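You operate a simulated robot arm through the tools that you are given. There is no shell and no other tool.

The job below is to be done with a simulated robot arm. You get a single attempt, and the scene is never put back.

JOB
Put things in order on the top of the long table. At the end: the clear two-pod strip from the top of the long table stands on top of the blue parcel; the yellow wax block stands where the black bobbin stood; the green pot stands where the clear two-pod strip stood; the black bobbin from the top of the long table stands where the green pot stood; whatever was shut is shut again. Leave all else as you found it, and nothing knocked over.

Only the result counts: the job must be done as asked and must still hold three seconds after the hand-in. Knocking over, shifting, dropping, spilling or breaking anything else fails it.

ROBOT AND FRAMES
A 6-joint arm with a two-finger parallel gripper, fixed in place. Base frame: the origin is at the foot of the arm, x ahead of it, y to its left, z up; the work surface is at about z = 0. Readings come in m, rad, newtons and seconds.
With the tool pointing down near the work surface it reaches from about 0.12 to 0.5 m from the base axis. Its first joint turns from -1.257 to 1.257 rad. Payload 0.65 kg.
Tool frame: the origin (TCP) lies between the finger pads and is the grasp point; the fingertips stand 0.025 m ahead of it; z points along the fingers, y is the line along which they close. Largest opening 0.076 m; finger width 0.018, thickness 0.01; the body of the gripper, 0.036 by 0.078 m, starts 0.045 m behind the TCP.
Orientation is that of the tool frame in the base frame, as a unit quaternion [x, y, z, w]. With the fingers straight down and closing along the base's y, the tool's x points along the base's -x, its y along +y and its z along -z.

CONTROLS
- The arm moves only by the tool nudge_tool. Its argument "steps" is a list of rows, each an object of numbers (a shift or turn left out is 0, a gripper value left out holds the last): "tx", "ty", "tz": the shift along the tool's x, y, z in units of 20 mm (1.0 is 20 mm); "rx", "ry", "rz": the turn, a rotation vector about the tool's x, y, z in units of 8 degrees (1.0 is 8 degrees). In form: [{"tx": .., "ty": .., "tz": .., "rx": .., "ry": .., "rz": ..}, ...]. A call has 1 to 20 rows; each row shifts and turns the commanded pose from where the row before left it, along the tool's axes as they then stand. "hand" is the finger opening in cm, from 0 to 7.6, set as the call begins (left out, the last holds). A call with a number of a shift or a turn outside -1 to 1 is refused whole. Each row takes 0.2 s and may step no farther than 0.05 m and 0.15 rad from the row before; otherwise, or with a gripper value out of range, the whole call is refused. A pose out of reach is approached as far as the arm can. The call stops where the force on the tool passes 40 N (or 10 N more than at its start, if that is more) or the arm is blocked; 0.2 s more then pass. The fingers move at their own pace (about 0.108 m/s each) and stop on an object; they squeeze with about 39 N. The grip force told is the motor's: it shows also when the fingers shut on nothing. Time passes only in rows, and 0.2 s behind the last, so rows that do not move let the fingers close. The reply holds the time, the measured pose of the TCP, the force on the tool along the base axes, the opening and the grip force, in the units named above and with some noise, with the torque about the TCP (base axes, N m) and any sound that the robot's microphone picked up, and new pictures: "pictures" is both (left out), scene, wrist or none.
- Cameras (640 x 400 px; columns grow to the right, rows downward): "scene" is fixed at [0.079, 0.2976, 0.4121]; the picture's right is [-0.48, -0.88, 0.00], its down [-0.45, 0.25, -0.86] and it looks along [0.75, -0.41, -0.52] (base axes); focal length 214 px, centre (320, 200). "wrist" rides on the gripper at [0.058, 0.011, -0.081] in the tool frame; the picture's right is [-0.18, 0.98, 0.00], its down [-0.75, -0.14, -0.64] and it looks along [-0.63, -0.12, 0.77] (tool axes); focal length 243 px, centre (320, 200). There is no depth. A picture from a camera that has moved, and an enlarged one, comes with that camera's place and axes in the base frame and with its lens.
- close_up(camera, box): a new picture of the part [left, top, right, bottom] of that camera's present view, enlarged. It takes no simulated time.
- job_done(): hands the job in; it is judged then, once.

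Nothing tells you positions but the pictures and the camera data. Unless the task says otherwise, let go and move clear before handing in.

The tools are called by a JSON object that holds its "method" and its "body". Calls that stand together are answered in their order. nudge_tool: Moves the arm, as the interface text tells. Its arguments: {"type":"object","properties":{"steps":{"type":"array","items":{"type":"object","properties":{"tx":{"type":"number"},"ty":{"type":"number"},"tz":{"type":"number"},"rx":{"type":"number"},"ry":{"type":"number"},"rz":{"type":"number"}}}},"hand":{"type":"number"},"pictures":{"type":"string","enum":["both","scene","wrist","none"]}},"required":["steps"]} The other tools are called the same way: close_up (camera, box) takes an enlarged picture of a part of a camera's view; job_done () hands the job in.

At the start:

```text
t: 0.0
tool_pos: [0.2226, 0.147, 0.3253]
tool_rot: [0.0, 1.0, -0.001, 0.0]
contact_force: [0.6, -0.1, 0.7]
moment: [0.02, 0.03, -0.01]
grip_width: 0.0759
finger_force: 0.0
```

scene: 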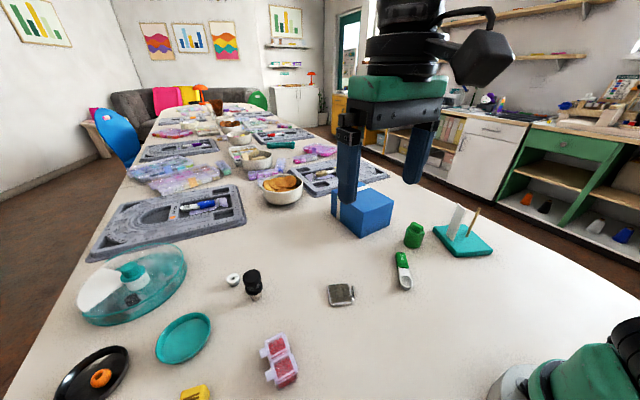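
wrist: 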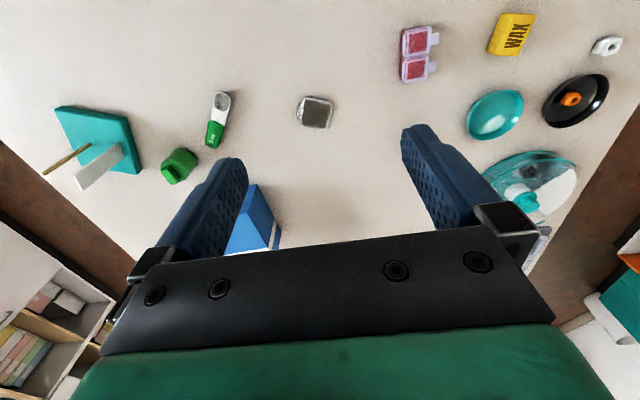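

I see a long table with a blue parcel, a green pot, a two-pod strip with reddish contents, a wax block, dishes and what may be a black bobbin. I'll take enlarged pictures first to identify each item.

{"method": "close_up", "body": {"camera": "scene", "box": [200, 240, 360, 340]}}

{"method": "close_up", "body": {"camera": "scene", "box": [320, 170, 520, 295]}}

{"method": "close_up", "body": {"camera": "scene", "box": [40, 230, 232, 400]}}

{"method": "close_up", "body": {"camera": "scene", "box": [150, 300, 310, 400]}}

{"method": "close_up", "body": {"camera": "wrist", "box": [380, 0, 640, 160]}}

{"method": "close_up", "body": {"camera": "wrist", "box": [40, 80, 340, 260]}}

```text
4.00 times, centred on (280, 290) of scene
camera zoom: at [0.079, 0.2976, 0.4121], right [-0.48, -0.88, 0.0], down [-0.45, 0.25, -0.86], along [0.75, -0.41, -0.52], focal length 858 px, centre (480, -160)
```

zoom: 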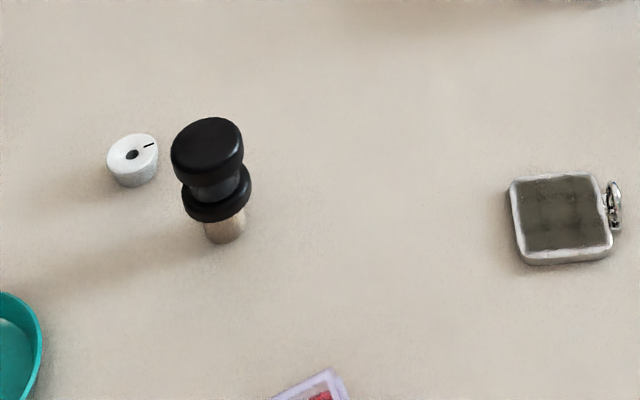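

```text
3.20 times, centred on (420, 232) of scene
camera zoom: at [0.079, 0.2976, 0.4121], right [-0.48, -0.88, 0.0], down [-0.45, 0.25, -0.86], along [0.75, -0.41, -0.52], focal length 686 px, centre (0, 96)
```

zoom: 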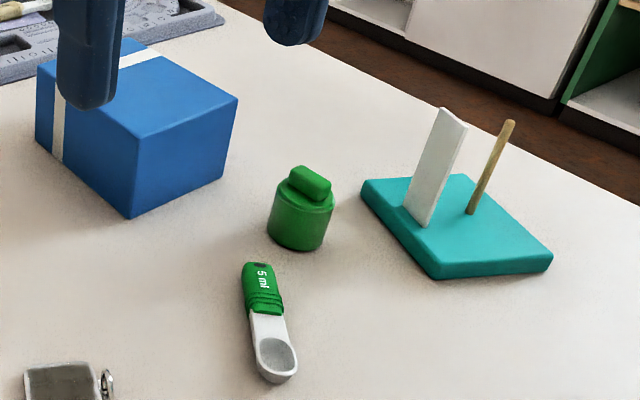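

```text
2.35 times, centred on (136, 315) of scene
camera zoom: at [0.079, 0.2976, 0.4121], right [-0.48, -0.88, 0.0], down [-0.45, 0.25, -0.86], along [0.75, -0.41, -0.52], focal length 505 px, centre (753, -71)
```

zoom: 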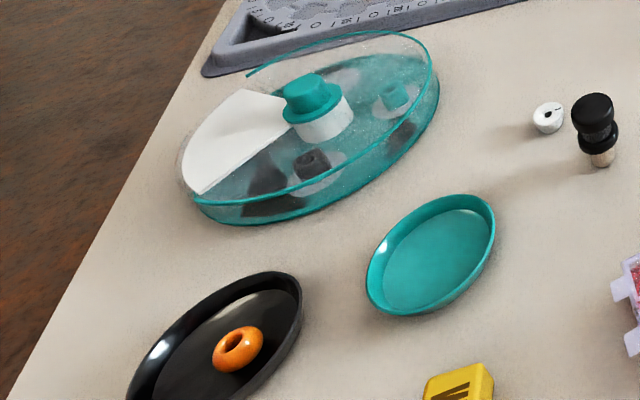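

```text
4.00 times, centred on (230, 350) of scene
camera zoom: at [0.079, 0.2976, 0.4121], right [-0.48, -0.88, 0.0], down [-0.45, 0.25, -0.86], along [0.75, -0.41, -0.52], focal length 858 px, centre (680, -400)
```

zoom: 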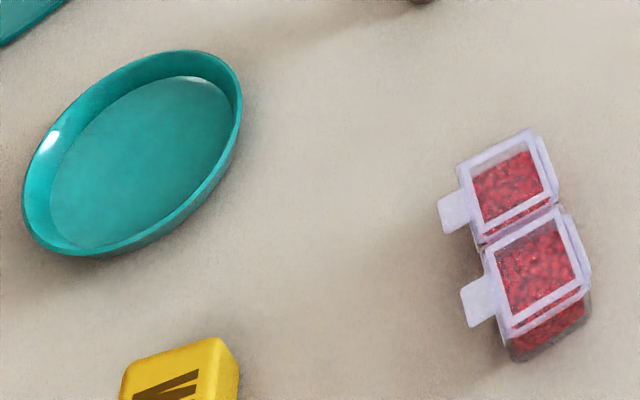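

```text
2.46 times, centred on (510, 80) of wrist
camera zoom: at [0.1633, 0.1578, 0.4068], right [0.18, 0.98, 0.0], down [0.75, -0.14, 0.64], along [0.63, -0.12, -0.77], focal length 597 px, centre (-148, 495)
```

zoom: 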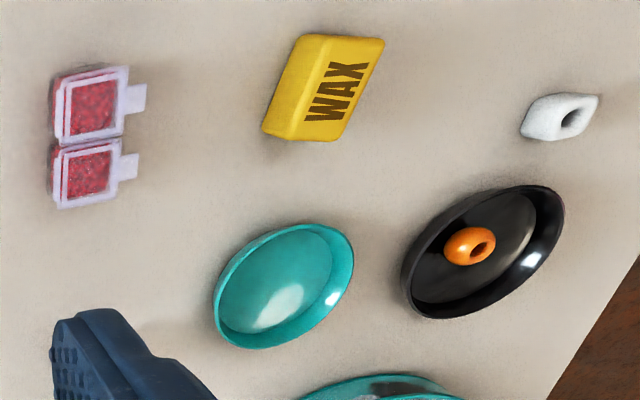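

```text
2.13 times, centred on (190, 170) of wrist
camera zoom: at [0.1633, 0.1578, 0.4068], right [0.18, 0.98, 0.0], down [0.75, -0.14, 0.64], along [0.63, -0.12, -0.77], focal length 518 px, centre (597, 264)
```

zoom: 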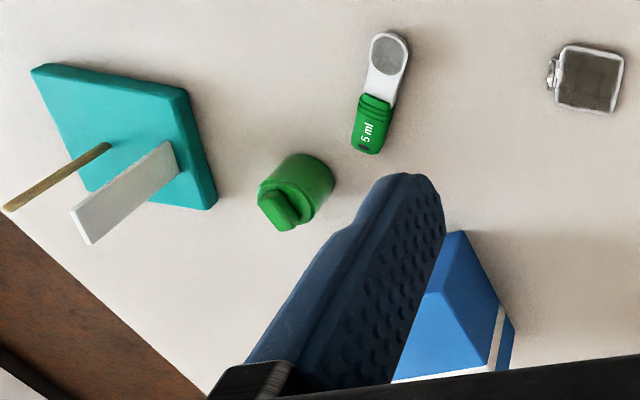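

The tall black piece at about (0.385, 0.283) looks like the bobbin. I take the pods to be near (0.248, 0.276), the wax near (0.25, 0.395), the pot near (0.34, -0.14) and the parcel near (0.5, -0.09). I'll move left at height to view the objects with the wrist camera.

{"method": "nudge_tool", "body": {"steps": [{"ty": 1}, {"ty": 1}, {"ty": 1}, {"ty": 1}, {"ty": 1}, {"ty": 1}, {"ty": 1}, {}], "pictures": "both"}}

```text
t: 1.8
tool_pos: [0.2231, 0.2875, 0.3251]
tool_rot: [0.0, 1.0, -0.001, 0.0]
contact_force: [-0.7, 0.7, 0.1]
moment: [-0.01, 0.0, 0.02]
grip_width: 0.0762
finger_force: 0.1
camera wrist: at [0.1638, 0.2979, 0.4064], right [0.18, 0.98, 0.0], down [0.75, -0.14, 0.64], along [0.63, -0.12, -0.77], focal length 243 px, centre (320, 200)
```

scene: 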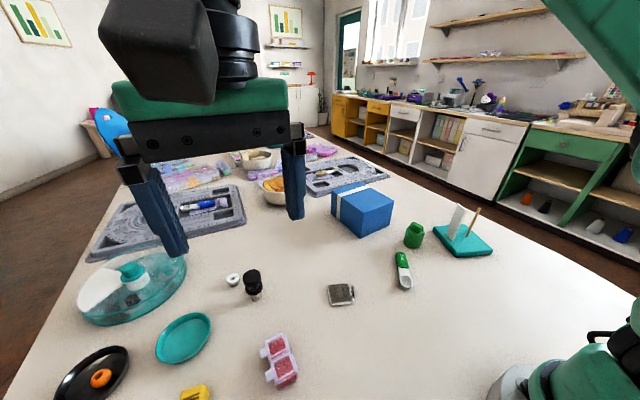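
wrist: 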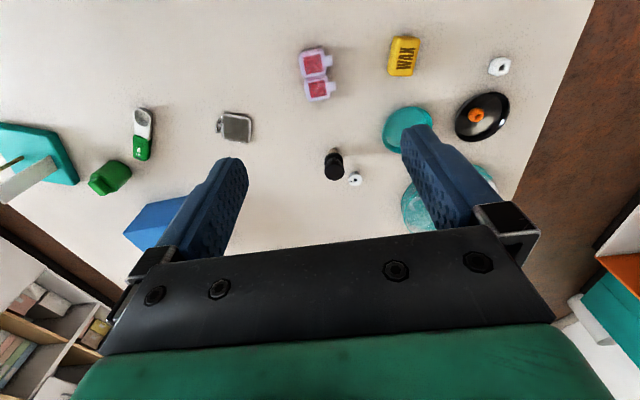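

{"method": "close_up", "body": {"camera": "wrist", "box": [280, 30, 440, 130]}}

{"method": "close_up", "body": {"camera": "wrist", "box": [300, 140, 380, 190]}}

{"method": "close_up", "body": {"camera": "scene", "box": [220, 250, 300, 310]}}

{"method": "close_up", "body": {"camera": "scene", "box": [320, 170, 440, 255]}}

{"method": "close_up", "body": {"camera": "scene", "box": [500, 180, 640, 260]}}

{"method": "close_up", "body": {"camera": "scene", "box": [240, 325, 320, 400]}}

```text
4.00 times, centred on (360, 80) of wrist
camera zoom: at [0.1638, 0.2979, 0.4064], right [0.18, 0.98, 0.0], down [0.75, -0.14, 0.64], along [0.63, -0.12, -0.77], focal length 970 px, centre (160, 680)
```

zoom: 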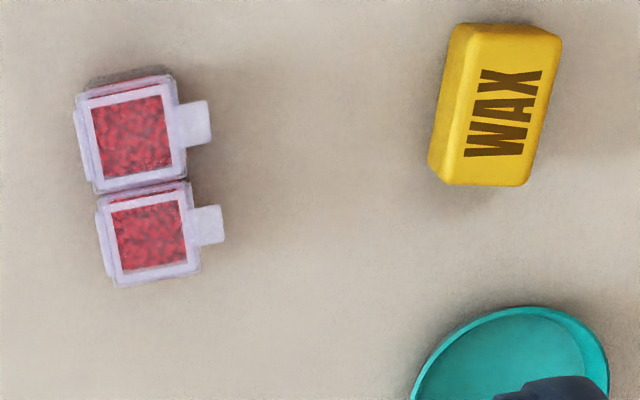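

```text
8.00 times, centred on (340, 165) of wrist
camera zoom: at [0.1638, 0.2979, 0.4064], right [0.18, 0.98, 0.0], down [0.75, -0.14, 0.64], along [0.63, -0.12, -0.77], focal length 1941 px, centre (160, 480)
```

zoom: 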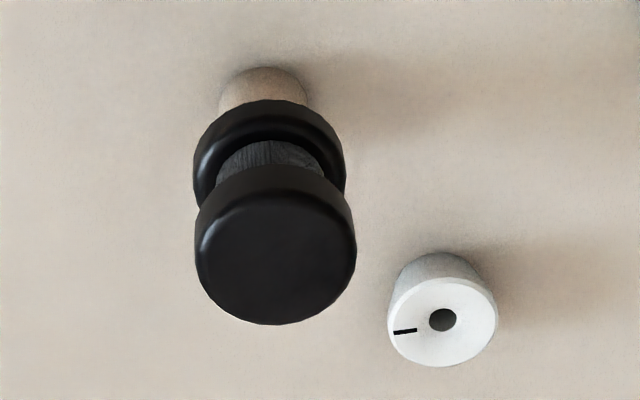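

```text
6.67 times, centred on (260, 280) of scene
camera zoom: at [0.079, 0.2976, 0.4121], right [-0.48, -0.88, 0.0], down [-0.45, 0.25, -0.86], along [0.75, -0.41, -0.52], focal length 1430 px, centre (720, -333)
```

zoom: 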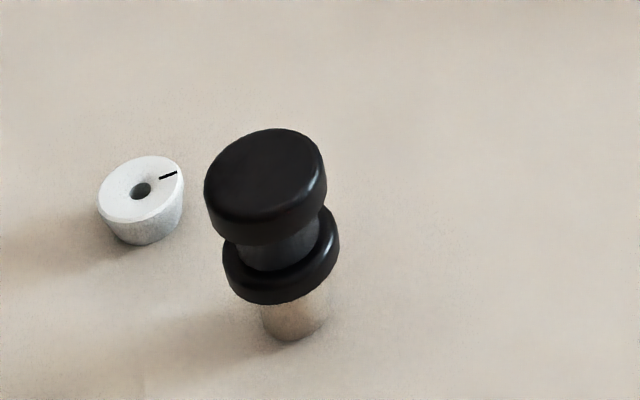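

```text
4.71 times, centred on (380, 212) of scene
camera zoom: at [0.079, 0.2976, 0.4121], right [-0.48, -0.88, 0.0], down [-0.45, 0.25, -0.86], along [0.75, -0.41, -0.52], focal length 1009 px, centre (38, 141)
```

zoom: 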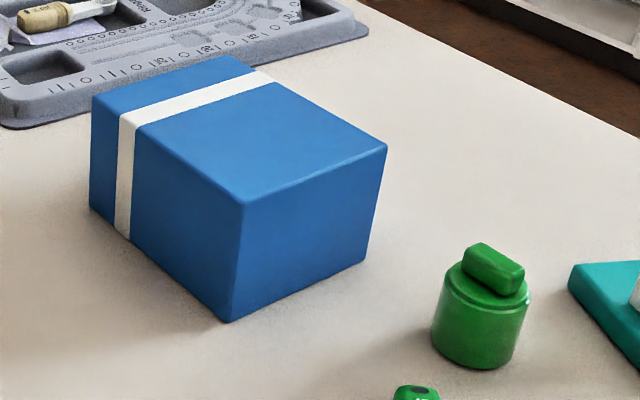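

```text
4.57 times, centred on (570, 220) of scene
camera zoom: at [0.079, 0.2976, 0.4121], right [-0.48, -0.88, 0.0], down [-0.45, 0.25, -0.86], along [0.75, -0.41, -0.52], focal length 980 px, centre (-823, 109)
```

zoom: 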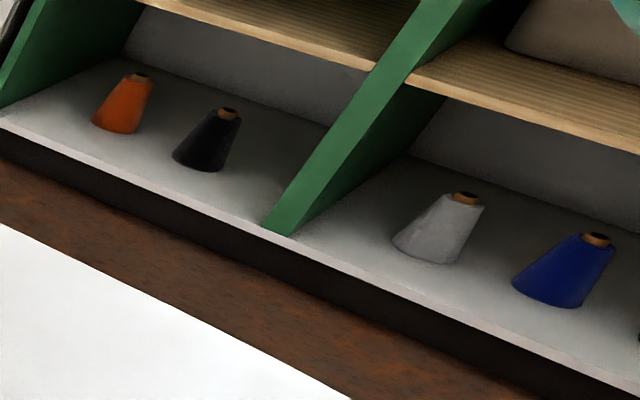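

```text
5.33 times, centred on (280, 362) of scene
camera zoom: at [0.079, 0.2976, 0.4121], right [-0.48, -0.88, 0.0], down [-0.45, 0.25, -0.86], along [0.75, -0.41, -0.52], focal length 1144 px, centre (533, -667)
```

zoom: 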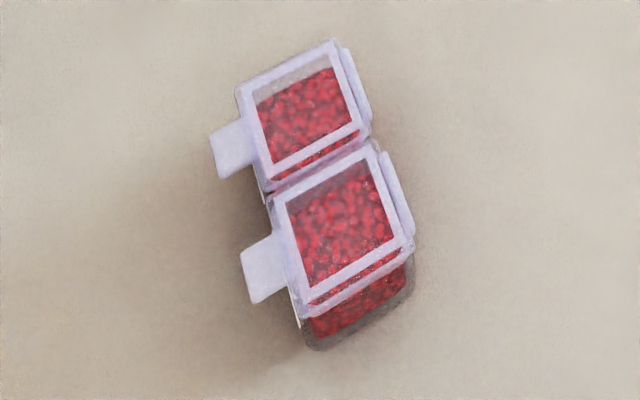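

{"method": "close_up", "body": {"camera": "scene", "box": [70, 235, 200, 330]}}

{"method": "close_up", "body": {"camera": "scene", "box": [60, 100, 400, 260]}}

```text
4.21 times, centred on (135, 282) of scene
camera zoom: at [0.079, 0.2976, 0.4121], right [-0.48, -0.88, 0.0], down [-0.45, 0.25, -0.86], along [0.75, -0.41, -0.52], focal length 903 px, centre (1099, -147)
```

zoom: 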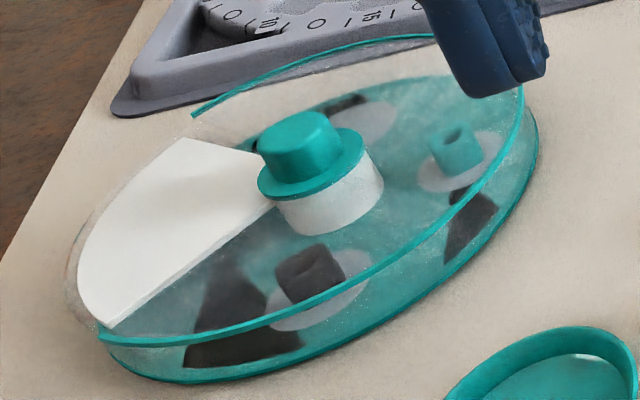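

```text
1.88 times, centred on (230, 180) of scene
camera zoom: at [0.079, 0.2976, 0.4121], right [-0.48, -0.88, 0.0], down [-0.45, 0.25, -0.86], along [0.75, -0.41, -0.52], focal length 404 px, centre (489, 238)
```

zoom: 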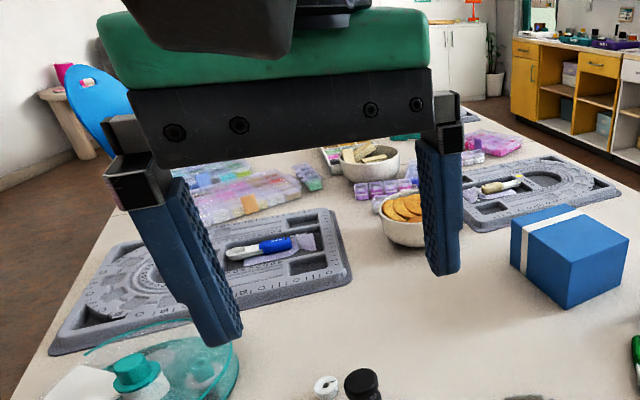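

The black piece on a wooden foot is the bobbin, at about (0.39, 0.281). The shelf cones and the covered wheel tray are not involved. The pod strip lies along x, centred at about (0.2485, 0.2745), so I'll come down above it for a closer look.

{"method": "nudge_tool", "body": {"steps": [{"tx": -0.64, "ty": -0.33, "tz": 1}, {"tx": -0.63, "ty": -0.32, "tz": 1}, {"tz": 1}, {"tz": 1}, {"tz": 1}, {"tz": 1}, {"tz": 1}, {"tz": 1}, {"tz": 1}, {}], "pictures": "both"}}

```text
t: 4.0
tool_pos: [0.248, 0.2746, 0.144]
tool_rot: [-0.001, 1.0, 0.0, 0.0]
contact_force: [-0.2, -0.1, -0.9]
moment: [0.02, 0.01, 0.02]
grip_width: 0.076
finger_force: 0.0
camera wrist: at [0.1887, 0.2849, 0.226], right [0.18, 0.98, 0.0], down [0.75, -0.14, 0.64], along [0.63, -0.12, -0.77], focal length 243 px, centre (320, 200)
```

scene: 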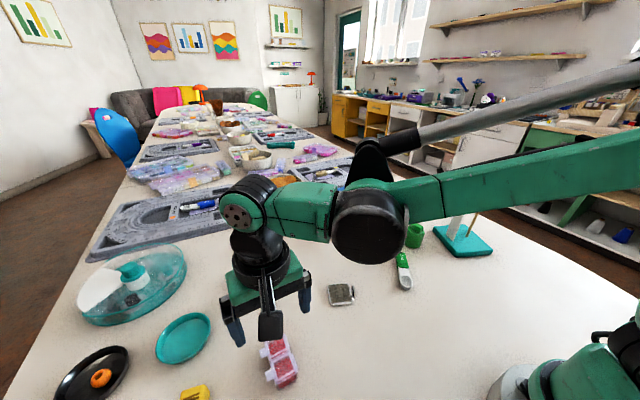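
wrist: 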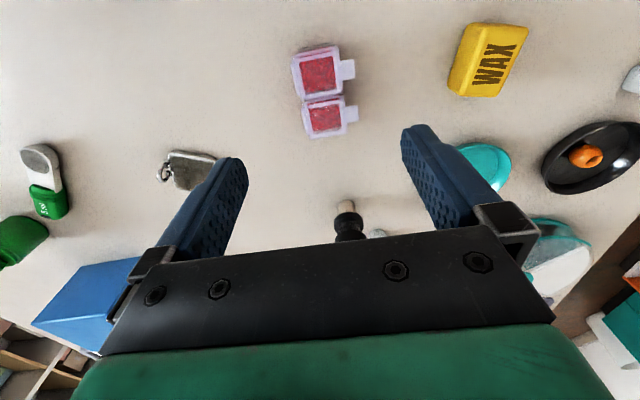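

{"method": "close_up", "body": {"camera": "wrist", "box": [270, 30, 380, 150]}}

{"method": "close_up", "body": {"camera": "wrist", "box": [430, 10, 550, 110]}}

```text
3.33 times, centred on (325, 90) of wrist
camera zoom: at [0.1887, 0.2849, 0.226], right [0.18, 0.98, 0.0], down [0.75, -0.14, 0.64], along [0.63, -0.12, -0.77], focal length 809 px, centre (303, 567)
```

zoom: 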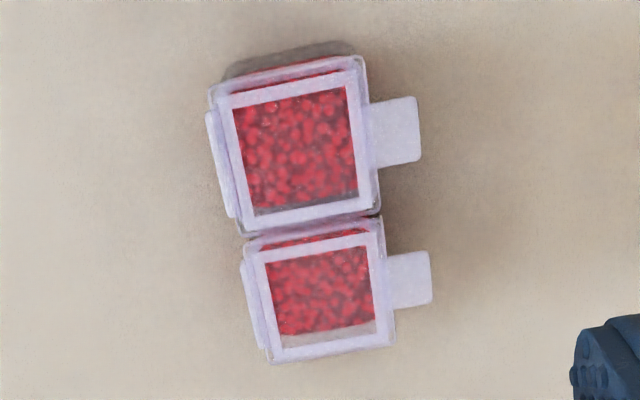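

```text
4.00 times, centred on (490, 60) of wrist
camera zoom: at [0.1887, 0.2849, 0.226], right [0.18, 0.98, 0.0], down [0.75, -0.14, 0.64], along [0.63, -0.12, -0.77], focal length 970 px, centre (-360, 760)
```

zoom: 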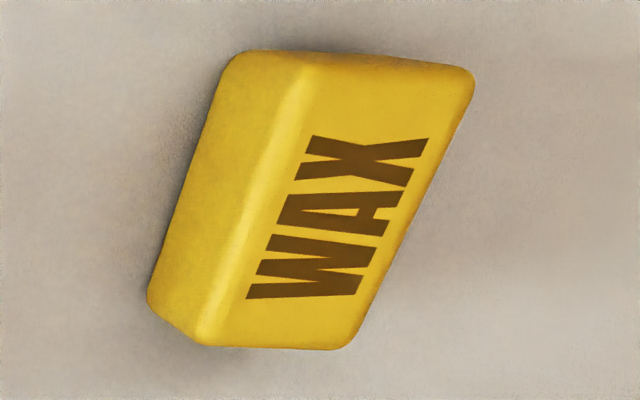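

The pod strip is centred near (0.249, 0.2755), lies along x, and measures about 64 x 32 mm with side tabs. I'll turn the tool 90° so the fingers close along the strip's length and stay clear of the tabs.

{"method": "nudge_tool", "body": {"steps": [{"rz": 1}, {"rz": 1}, {"rz": 1}, {"rz": 1}, {"rz": 1}, {"rz": 1}, {"rz": 1}, {"rz": 1}, {"rz": 1}, {"rz": 1}, {"rz": 1}, {"rz": 0.25}, {}], "pictures": "both"}}

```text
t: 6.8
tool_pos: [0.2489, 0.2722, 0.1455]
tool_rot: [0.708, 0.706, 0.0, 0.0]
contact_force: [-0.8, 0.9, 1.4]
moment: [-0.02, 0.02, 0.0]
grip_width: 0.0761
finger_force: 0.0
camera wrist: at [0.2581, 0.3319, 0.2269], right [0.98, -0.19, 0.0], down [-0.14, -0.75, 0.64], along [-0.12, -0.63, -0.77], focal length 243 px, centre (320, 200)
```

scene: 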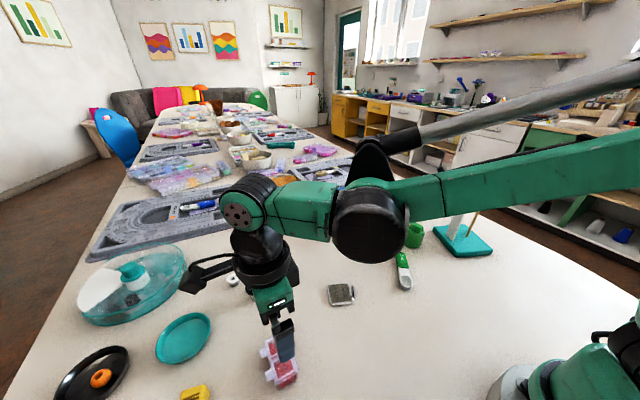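
wrist: 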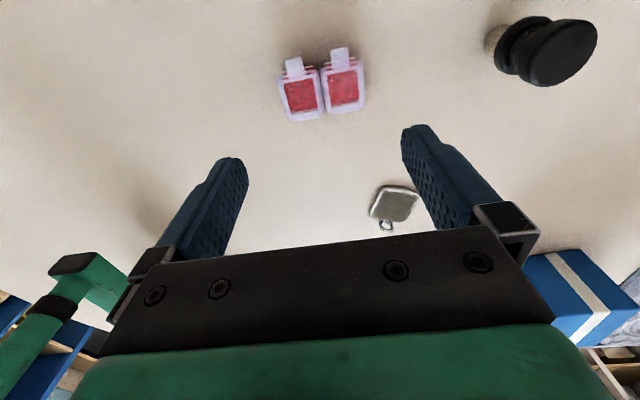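

{"method": "close_up", "body": {"camera": "wrist", "box": [260, 30, 390, 140]}}

{"method": "close_up", "body": {"camera": "wrist", "box": [470, 0, 620, 110]}}

```text
3.64 times, centred on (325, 85) of wrist
camera zoom: at [0.2581, 0.3319, 0.2269], right [0.98, -0.19, 0.0], down [-0.14, -0.75, 0.64], along [-0.12, -0.63, -0.77], focal length 882 px, centre (302, 618)
```

zoom: 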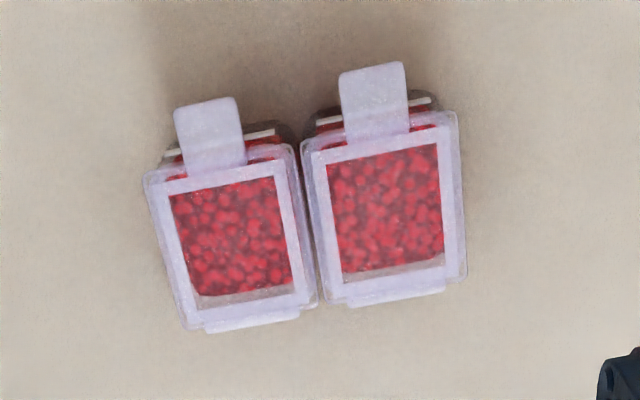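

```text
3.64 times, centred on (545, 55) of wrist
camera zoom: at [0.2581, 0.3319, 0.2269], right [0.98, -0.19, 0.0], down [-0.14, -0.75, 0.64], along [-0.12, -0.63, -0.77], focal length 882 px, centre (-498, 727)
```

zoom: 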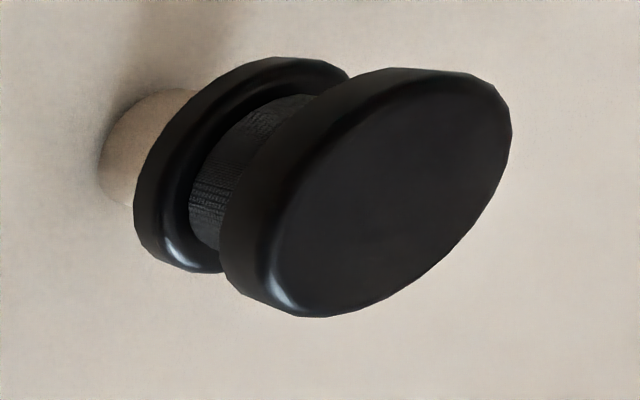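

The strip centre agrees across views at (0.249, 0.275). I'll come down most of the way and check.

{"method": "nudge_tool", "body": {"steps": [{"tz": 1, "tx": 0.08, "ty": 0.03}, {"tz": 1}, {"tz": 1}, {"tz": 1}, {}], "pictures": "both"}}

```text
t: 8.0
tool_pos: [0.2484, 0.2754, 0.0645]
tool_rot: [0.707, 0.707, 0.0, 0.0]
contact_force: [1.2, 0.3, 0.0]
moment: [0.02, 0.04, -0.03]
grip_width: 0.0762
finger_force: 0.1
camera wrist: at [0.2587, 0.3339, 0.1463], right [0.98, -0.18, 0.0], down [-0.14, -0.75, 0.64], along [-0.12, -0.63, -0.77], focal length 243 px, centre (320, 200)
```

scene: 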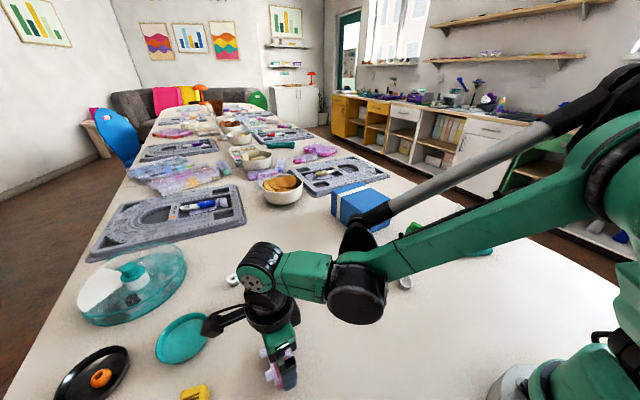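
wrist: 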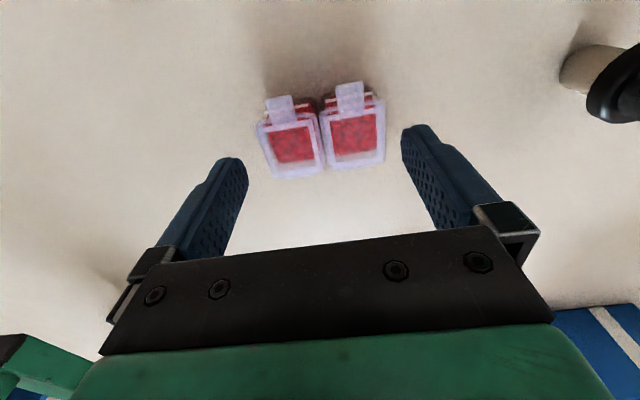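

Centring looks good, with about 6 mm clear at each end. I'll go down to just above the table and close the fingers.

{"method": "nudge_tool", "body": {"steps": [{"tz": 0.9, "ty": 0.03}, {"tz": 0.85}, {}], "pictures": "both"}}

```text
t: 8.8
tool_pos: [0.2491, 0.2756, 0.0307]
tool_rot: [0.707, 0.707, 0.0, 0.001]
contact_force: [0.4, -0.4, -0.2]
moment: [0.01, -0.01, 0.02]
grip_width: 0.0761
finger_force: 0.0
camera wrist: at [0.2597, 0.3338, 0.1115], right [0.98, -0.18, 0.0], down [-0.14, -0.75, 0.64], along [-0.12, -0.63, -0.77], focal length 243 px, centre (320, 200)
```

scene: 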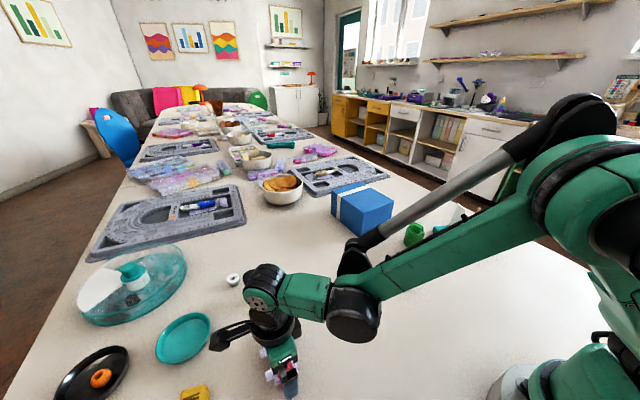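
wrist: 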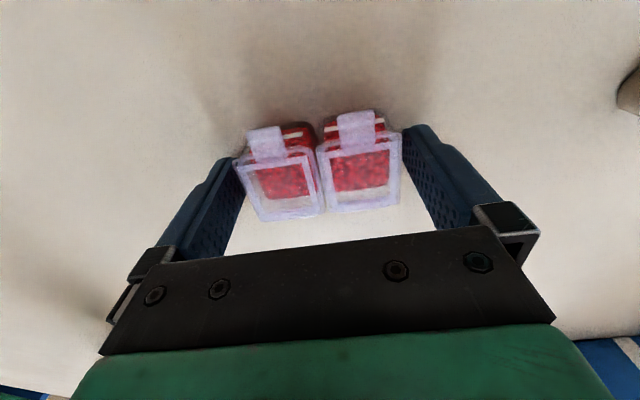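

{"method": "nudge_tool", "body": {"steps": [{}, {}, {}], "hand": 5.8, "pictures": "wrist"}}

```text
t: 9.6
tool_pos: [0.2495, 0.2753, 0.0304]
tool_rot: [0.707, 0.707, 0.0, 0.001]
contact_force: [0.7, -0.5, -0.2]
moment: [0.0, -0.01, 0.03]
grip_width: 0.064
finger_force: 39.4
camera wrist: at [0.2597, 0.3339, 0.1117], right [0.98, -0.18, 0.0], down [-0.14, -0.75, 0.64], along [-0.12, -0.63, -0.77], focal length 243 px, centre (320, 200)
```

wrist: 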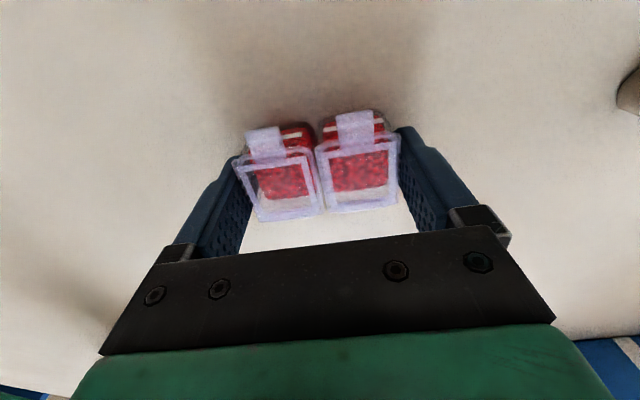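

The grip holds at 64 mm. I'll lift gently.

{"method": "nudge_tool", "body": {"steps": [{"tz": -0.5}, {"tz": -1}, {"tz": -1}, {"tz": -1}, {"tz": -1}, {"tz": -1}, {"tz": -1}, {"tz": -1}, {}], "pictures": "both"}}

```text
t: 11.6
tool_pos: [0.2493, 0.2751, 0.1796]
tool_rot: [0.707, 0.707, -0.001, 0.001]
contact_force: [-0.5, 0.1, -0.7]
moment: [-0.01, 0.02, 0.0]
grip_width: 0.0643
finger_force: 39.1
camera wrist: at [0.259, 0.334, 0.2616], right [0.98, -0.18, 0.0], down [-0.14, -0.75, 0.64], along [-0.12, -0.63, -0.77], focal length 243 px, centre (320, 200)
```

scene: 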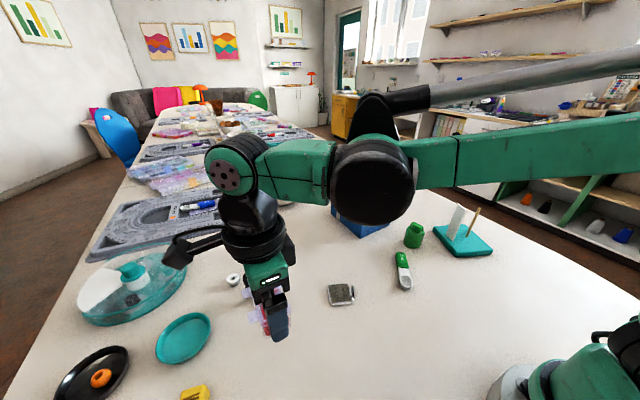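
wrist: 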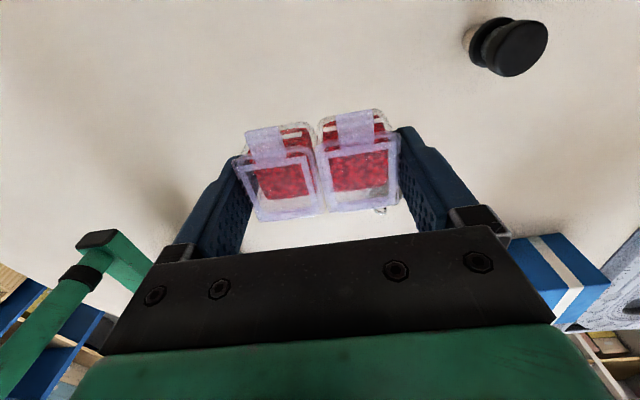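

The strip is lifted cleanly. Now I'll carry it over to the parcel at a safe height.

{"method": "nudge_tool", "body": {"steps": [{"tx": -0.5, "ty": 0.3}, {"tx": -1, "ty": 0.6}, {"tx": -1, "ty": 0.6}, {"tx": -1, "ty": 0.6}, {"tx": -1, "ty": 0.6}, {"tx": -1, "ty": 0.6}, {"tx": -1, "ty": 0.6}, {"tx": -1, "ty": 0.6}, {"tx": -1, "ty": 0.6}, {"tx": -1, "ty": 0.6}, {"tx": -1, "ty": 0.6}, {"tx": -1, "ty": 0.6}, {"tx": -1, "ty": 0.6}, {"tx": -1, "ty": 0.6}, {"tx": -1, "ty": 0.6}, {"tx": -1, "ty": 0.6}, {"tx": -1, "ty": 0.6}, {"tx": -1, "ty": 0.6}, {"tx": -0.5, "ty": 0.6}, {}], "pictures": "both"}}

```text
t: 15.8
tool_pos: [0.4669, -0.0852, 0.1789]
tool_rot: [0.707, 0.707, 0.0, 0.0]
contact_force: [-0.4, -0.5, -0.8]
moment: [-0.03, 0.02, 0.03]
grip_width: 0.0639
finger_force: 39.1
out of reach, approached as far as the arm can: row 19
camera wrist: at [0.4766, -0.026, 0.26], right [0.98, -0.18, 0.0], down [-0.14, -0.75, 0.64], along [-0.12, -0.63, -0.77], focal length 243 px, centre (320, 200)
```

scene: 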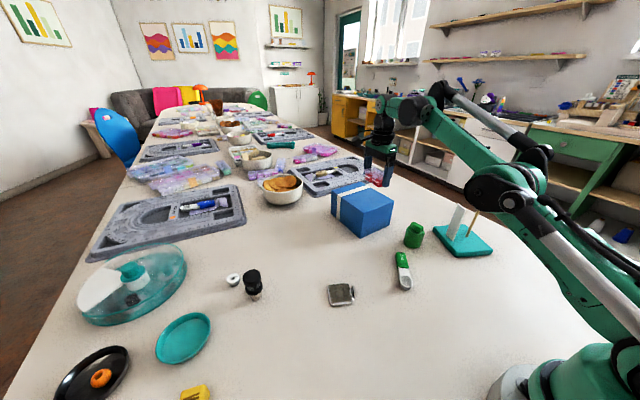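
wrist: 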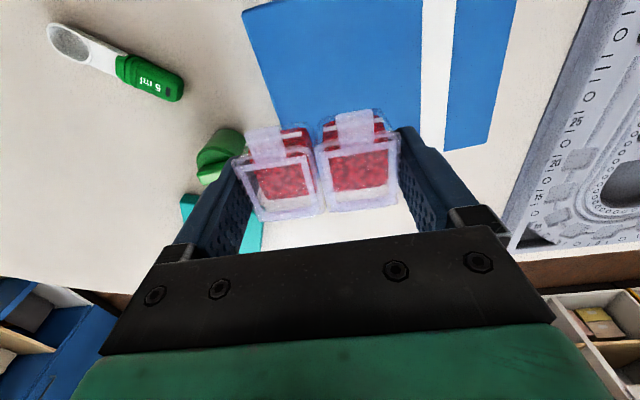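

{"method": "close_up", "body": {"camera": "wrist", "box": [180, 0, 520, 220]}}

{"method": "close_up", "body": {"camera": "scene", "box": [310, 140, 440, 250]}}

```text
1.82 times, centred on (350, 110) of wrist
camera zoom: at [0.4766, -0.026, 0.26], right [0.98, -0.18, 0.0], down [-0.14, -0.75, 0.64], along [-0.12, -0.63, -0.77], focal length 441 px, centre (266, 364)
```

zoom: 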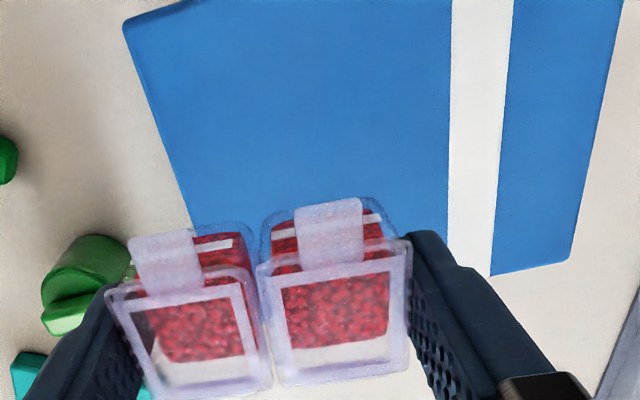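

```text
3.64 times, centred on (375, 195) of scene
camera zoom: at [0.079, 0.2976, 0.4121], right [-0.48, -0.88, 0.0], down [-0.45, 0.25, -0.86], along [0.75, -0.41, -0.52], focal length 780 px, centre (120, 218)
```

zoom: 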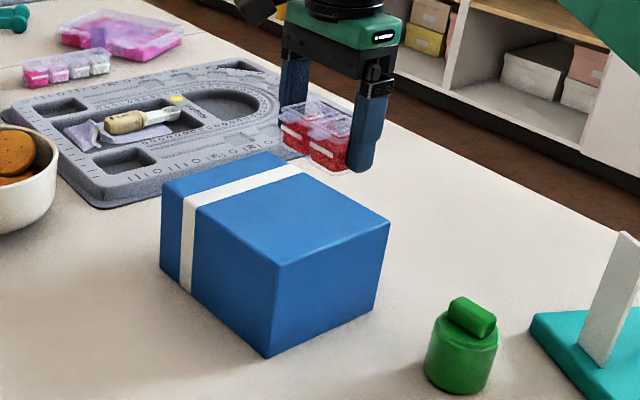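

The parcel's top spans about x 0.433–0.585 and y -0.14 to -0.026. I'm at the edge of reach at this height, so I'll descend and then push a little farther forward.

{"method": "nudge_tool", "body": {"steps": [{"tz": 0.8}, {"tz": 0.8}, {"tz": 0.8, "ty": 0.2}, {"ty": 0.2}, {}], "pictures": "both"}}

```text
t: 17.0
tool_pos: [0.4754, -0.0842, 0.1313]
tool_rot: [0.707, 0.708, -0.001, 0.0]
contact_force: [0.0, -0.6, 0.1]
moment: [-0.02, 0.0, -0.02]
grip_width: 0.0641
finger_force: 39.5
camera wrist: at [0.4852, -0.0257, 0.2123], right [0.98, -0.18, 0.0], down [-0.14, -0.75, 0.64], along [-0.12, -0.63, -0.77], focal length 243 px, centre (320, 200)
```

scene: 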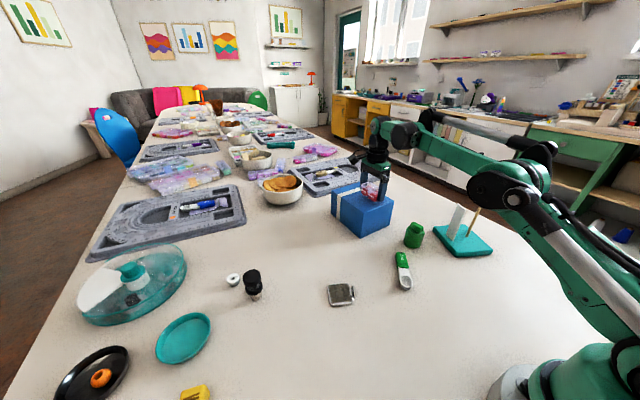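
wrist: 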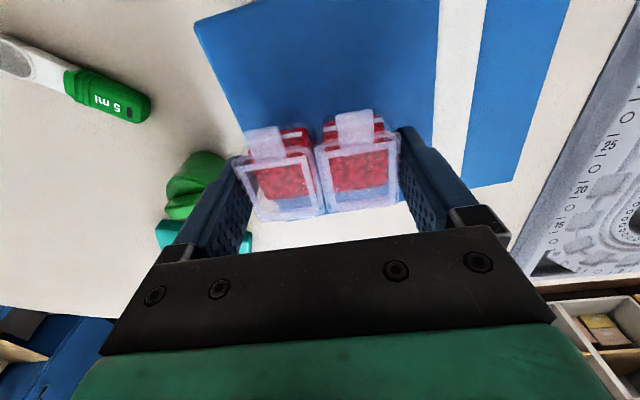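

{"method": "nudge_tool", "body": {"steps": [{"tz": 0.25}, {"tz": 0.2}, {}], "pictures": "both"}}

{"method": "close_up", "body": {"camera": "scene", "box": [330, 160, 420, 240]}}

```text
t: 17.8
tool_pos: [0.4757, -0.0848, 0.1216]
tool_rot: [0.707, 0.707, 0.0, 0.0]
contact_force: [-0.5, -0.5, -0.3]
moment: [0.03, 0.01, -0.01]
grip_width: 0.0645
finger_force: 38.7
camera wrist: at [0.4854, -0.0256, 0.203], right [0.98, -0.18, 0.0], down [-0.14, -0.75, 0.64], along [-0.12, -0.63, -0.77], focal length 243 px, centre (320, 200)
```

scene: 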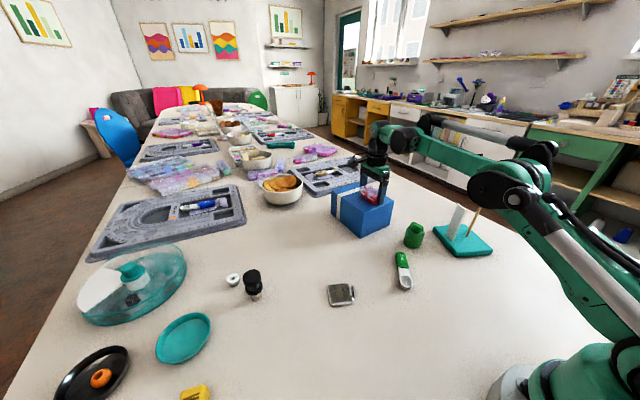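
wrist: 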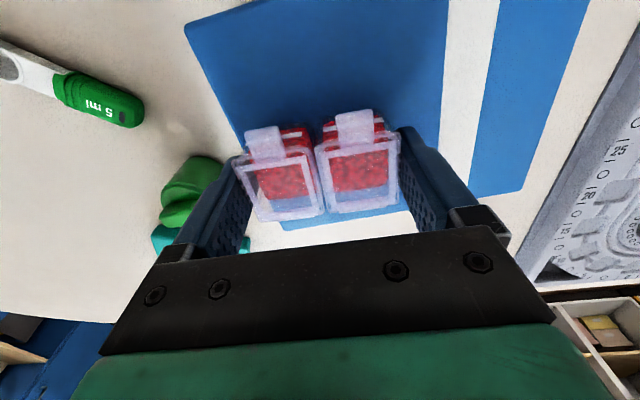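

```text
5.00 times, centred on (375, 200) of scene
camera zoom: at [0.079, 0.2976, 0.4121], right [-0.48, -0.88, 0.0], down [-0.45, 0.25, -0.86], along [0.75, -0.41, -0.52], focal length 1072 px, centre (45, 200)
```

zoom: 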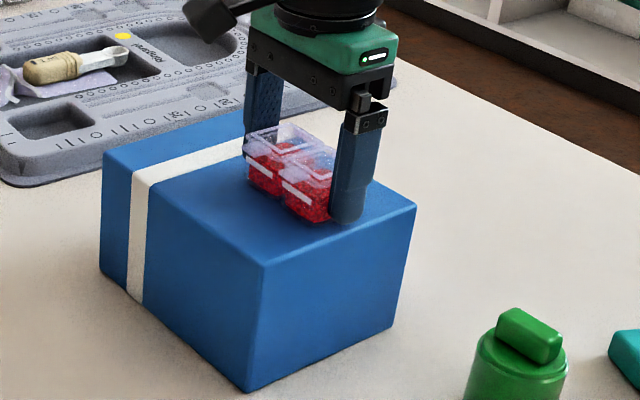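

The strip now hovers just over the parcel, so I'll lower it in very small steps and watch the force.

{"method": "nudge_tool", "body": {"steps": [{"tz": 0.1}, {}], "pictures": "none"}}

{"method": "nudge_tool", "body": {"steps": [{"tz": 0.08}, {}], "pictures": "none"}}

```text
t: 18.4
tool_pos: [0.4754, -0.0834, 0.1196]
tool_rot: [0.707, 0.707, 0.001, 0.0]
contact_force: [0.4, -0.4, 7.8]
moment: [0.01, -0.08, 0.02]
grip_width: 0.064
finger_force: 39.1
```

```text
t: 19.0
tool_pos: [0.4761, -0.0849, 0.1188]
tool_rot: [0.707, 0.707, 0.001, 0.0]
contact_force: [0.1, -0.1, 30.8]
moment: [0.03, 0.01, -0.04]
grip_width: 0.0641
finger_force: 39.2
```

Contact happened at TCP z ≈ 0.1196. I'll back off the press slightly and then open the fingers.

{"method": "nudge_tool", "body": {"steps": [{"tz": -0.07}, {}], "pictures": "none"}}

```text
t: 19.6
tool_pos: [0.4749, -0.0847, 0.1196]
tool_rot: [0.708, 0.707, 0.0, 0.0]
contact_force: [0.8, 0.0, -0.9]
moment: [-0.03, -0.01, 0.02]
grip_width: 0.0639
finger_force: 39.2
```

{"method": "nudge_tool", "body": {"steps": [{}, {}, {}], "hand": 7.6, "pictures": "both"}}

{"method": "close_up", "body": {"camera": "scene", "box": [330, 160, 420, 240]}}

```text
t: 20.4
tool_pos: [0.4748, -0.085, 0.1206]
tool_rot: [0.707, 0.707, 0.001, 0.0]
contact_force: [0.4, -0.5, 0.3]
moment: [0.0, 0.0, -0.02]
grip_width: 0.0761
finger_force: 0.1
camera wrist: at [0.4852, -0.0257, 0.201], right [0.98, -0.18, 0.0], down [-0.14, -0.75, 0.64], along [-0.12, -0.63, -0.77], focal length 243 px, centre (320, 200)
```

scene: 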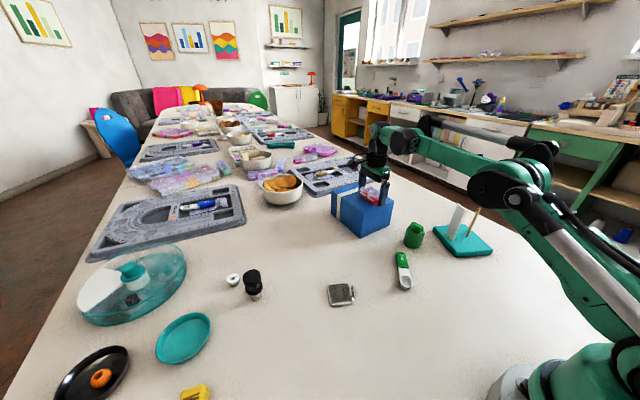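
wrist: 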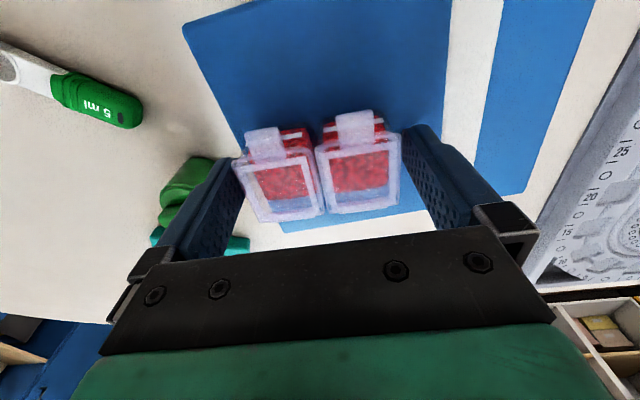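

```text
5.00 times, centred on (375, 200) of scene
camera zoom: at [0.079, 0.2976, 0.4121], right [-0.48, -0.88, 0.0], down [-0.45, 0.25, -0.86], along [0.75, -0.41, -0.52], focal length 1072 px, centre (45, 200)
```

zoom: 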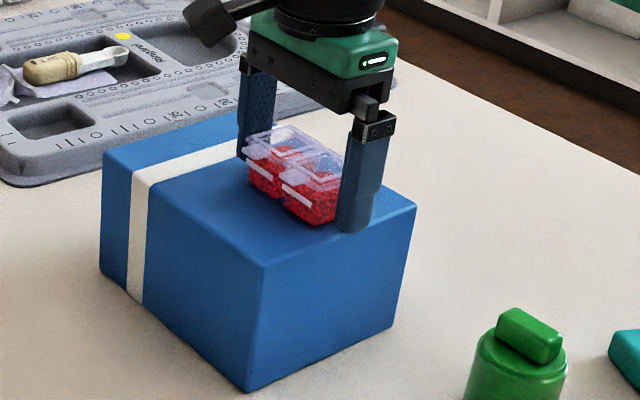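

The strip stands on the parcel. I'll lift straight up, then go to a viewing height over the green pot.

{"method": "nudge_tool", "body": {"steps": [{"tz": -0.5}, {"tz": -1}, {"tz": -1}, {"tz": -1}, {"tz": -1}, {"ty": -1, "tx": -0.3}, {"ty": -1, "tx": -0.3}, {"ty": -1, "tx": -0.4}, {"ty": -1, "tx": -0.4}, {"ty": -1, "tx": -0.4}, {"ty": -1, "tx": -0.4}, {"ty": -0.7, "tx": -0.5}, {}], "pictures": "both"}}

{"method": "close_up", "body": {"camera": "scene", "box": [320, 160, 500, 300]}}

{"method": "close_up", "body": {"camera": "wrist", "box": [220, 0, 440, 140]}}

```text
t: 23.2
tool_pos: [0.367, -0.1468, 0.2361]
tool_rot: [0.707, 0.707, 0.0, 0.0]
contact_force: [0.2, -0.5, -0.5]
moment: [-0.04, 0.02, -0.01]
grip_width: 0.076
finger_force: 0.0
out of reach, approached as far as the arm can: row 3, 5, 6, 7, 8, 9, 10, 11, 12
camera wrist: at [0.3776, -0.0885, 0.316], right [0.98, -0.18, 0.0], down [-0.14, -0.75, 0.64], along [-0.12, -0.63, -0.77], focal length 243 px, centre (320, 200)
```

scene: 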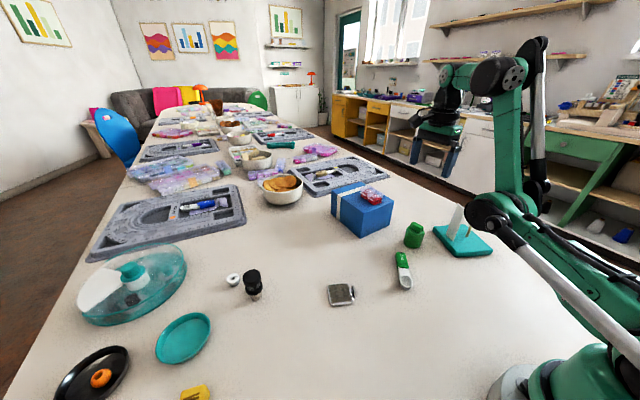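
wrist: 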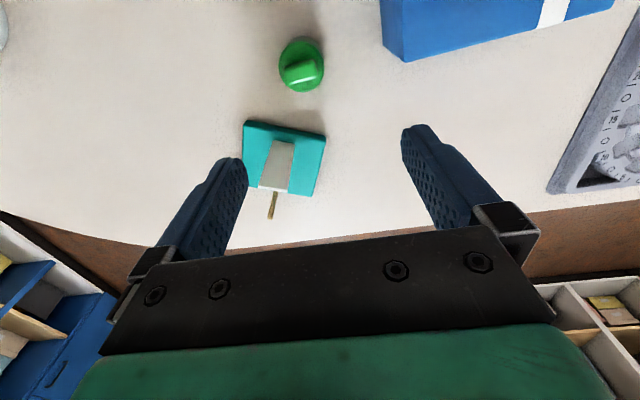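

```text
2.86 times, centred on (410, 230) of scene
camera zoom: at [0.079, 0.2976, 0.4121], right [-0.48, -0.88, 0.0], down [-0.45, 0.25, -0.86], along [0.75, -0.41, -0.52], focal length 613 px, centre (63, 114)
```

zoom: 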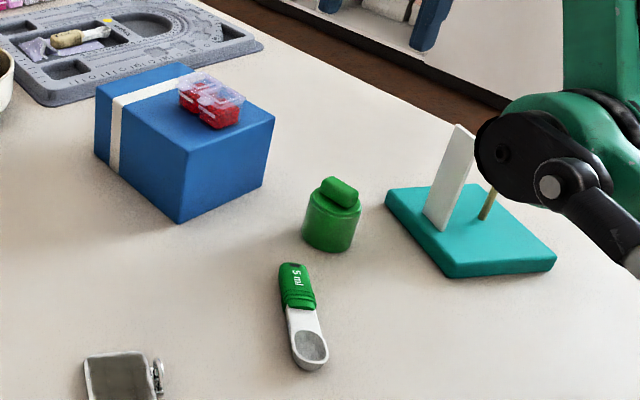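

```text
2.86 times, centred on (330, 70) of wrist
camera zoom: at [0.3776, -0.0885, 0.316], right [0.98, -0.18, 0.0], down [-0.14, -0.75, 0.64], along [-0.12, -0.63, -0.77], focal length 693 px, centre (291, 571)
```

zoom: 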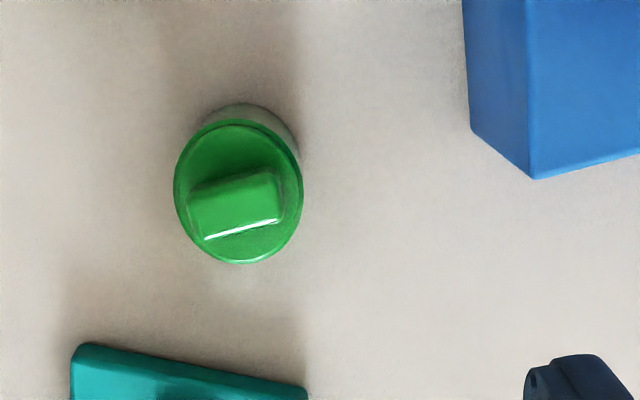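

{"method": "nudge_tool", "body": {"steps": [{}, {}], "pictures": "none"}}

{"method": "close_up", "body": {"camera": "scene", "box": [330, 160, 430, 250]}}

```text
t: 23.8
tool_pos: [0.3676, -0.1459, 0.2347]
tool_rot: [0.707, 0.707, 0.0, 0.0]
contact_force: [0.2, -0.1, 0.0]
moment: [0.0, -0.02, 0.0]
grip_width: 0.0758
finger_force: 0.1
```

```text
4.44 times, centred on (380, 205) of scene
camera zoom: at [0.079, 0.2976, 0.4121], right [-0.48, -0.88, 0.0], down [-0.45, 0.25, -0.86], along [0.75, -0.41, -0.52], focal length 953 px, centre (53, 178)
```

zoom: 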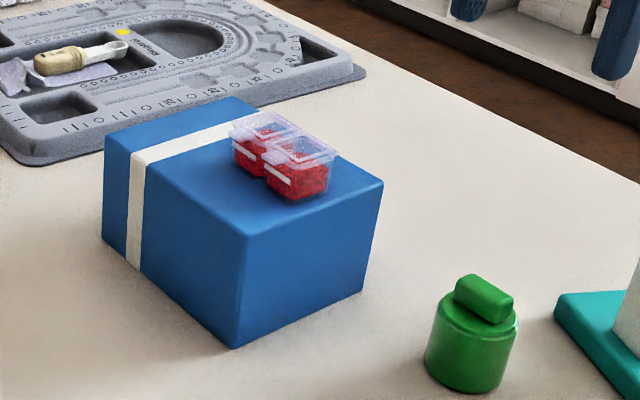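

The strip is steady on the parcel. I place the pot at about (0.348, -0.140), roughly 47 mm across, so I'll move over it for a closer look before grasping.

{"method": "nudge_tool", "body": {"steps": [{"ty": -0.5, "tx": 0.15, "tz": 1}, {"ty": -0.48, "tx": 0.15, "tz": 1}, {"tz": 1}, {"tz": 1}, {}], "pictures": "both"}}

{"method": "close_up", "body": {"camera": "wrist", "box": [220, 30, 440, 170]}}

```text
t: 25.0
tool_pos: [0.3865, -0.155, 0.2231]
tool_rot: [0.707, 0.707, 0.0, 0.0]
contact_force: [-0.3, -0.9, 0.7]
moment: [0.0, 0.01, -0.02]
grip_width: 0.0762
finger_force: 0.0
out of reach, approached as far as the arm can: row 1, 2, 3, 4
camera wrist: at [0.3961, -0.0951, 0.3034], right [0.98, -0.18, 0.0], down [-0.14, -0.75, 0.64], along [-0.12, -0.63, -0.77], focal length 243 px, centre (320, 200)
```

scene: 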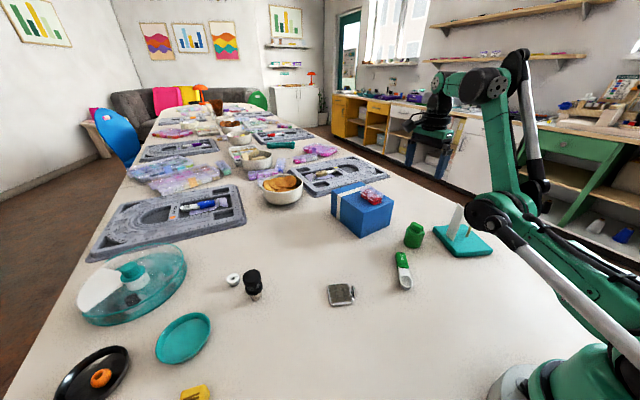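
wrist: 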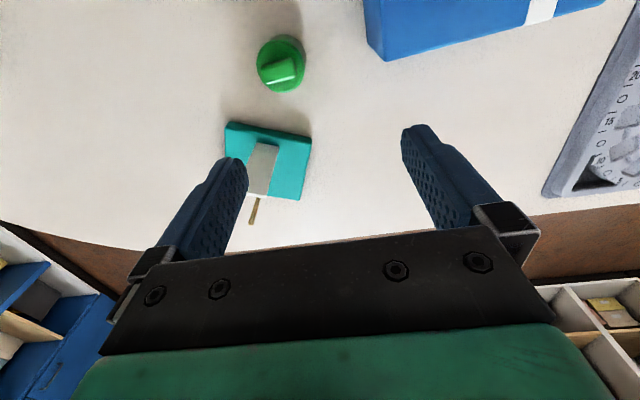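

```text
2.86 times, centred on (330, 100) of wrist
camera zoom: at [0.3961, -0.0951, 0.3034], right [0.98, -0.18, 0.0], down [-0.14, -0.75, 0.64], along [-0.12, -0.63, -0.77], focal length 693 px, centre (291, 486)
```

zoom: 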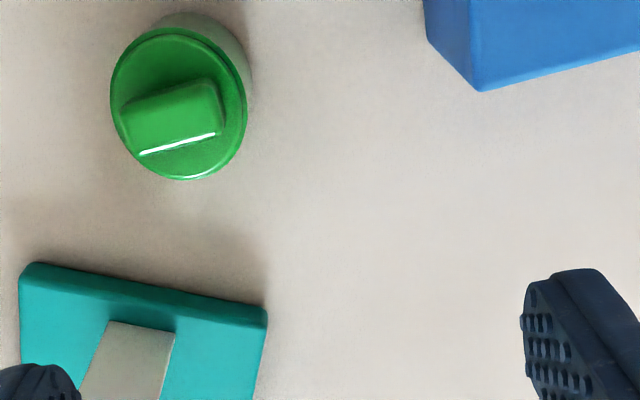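

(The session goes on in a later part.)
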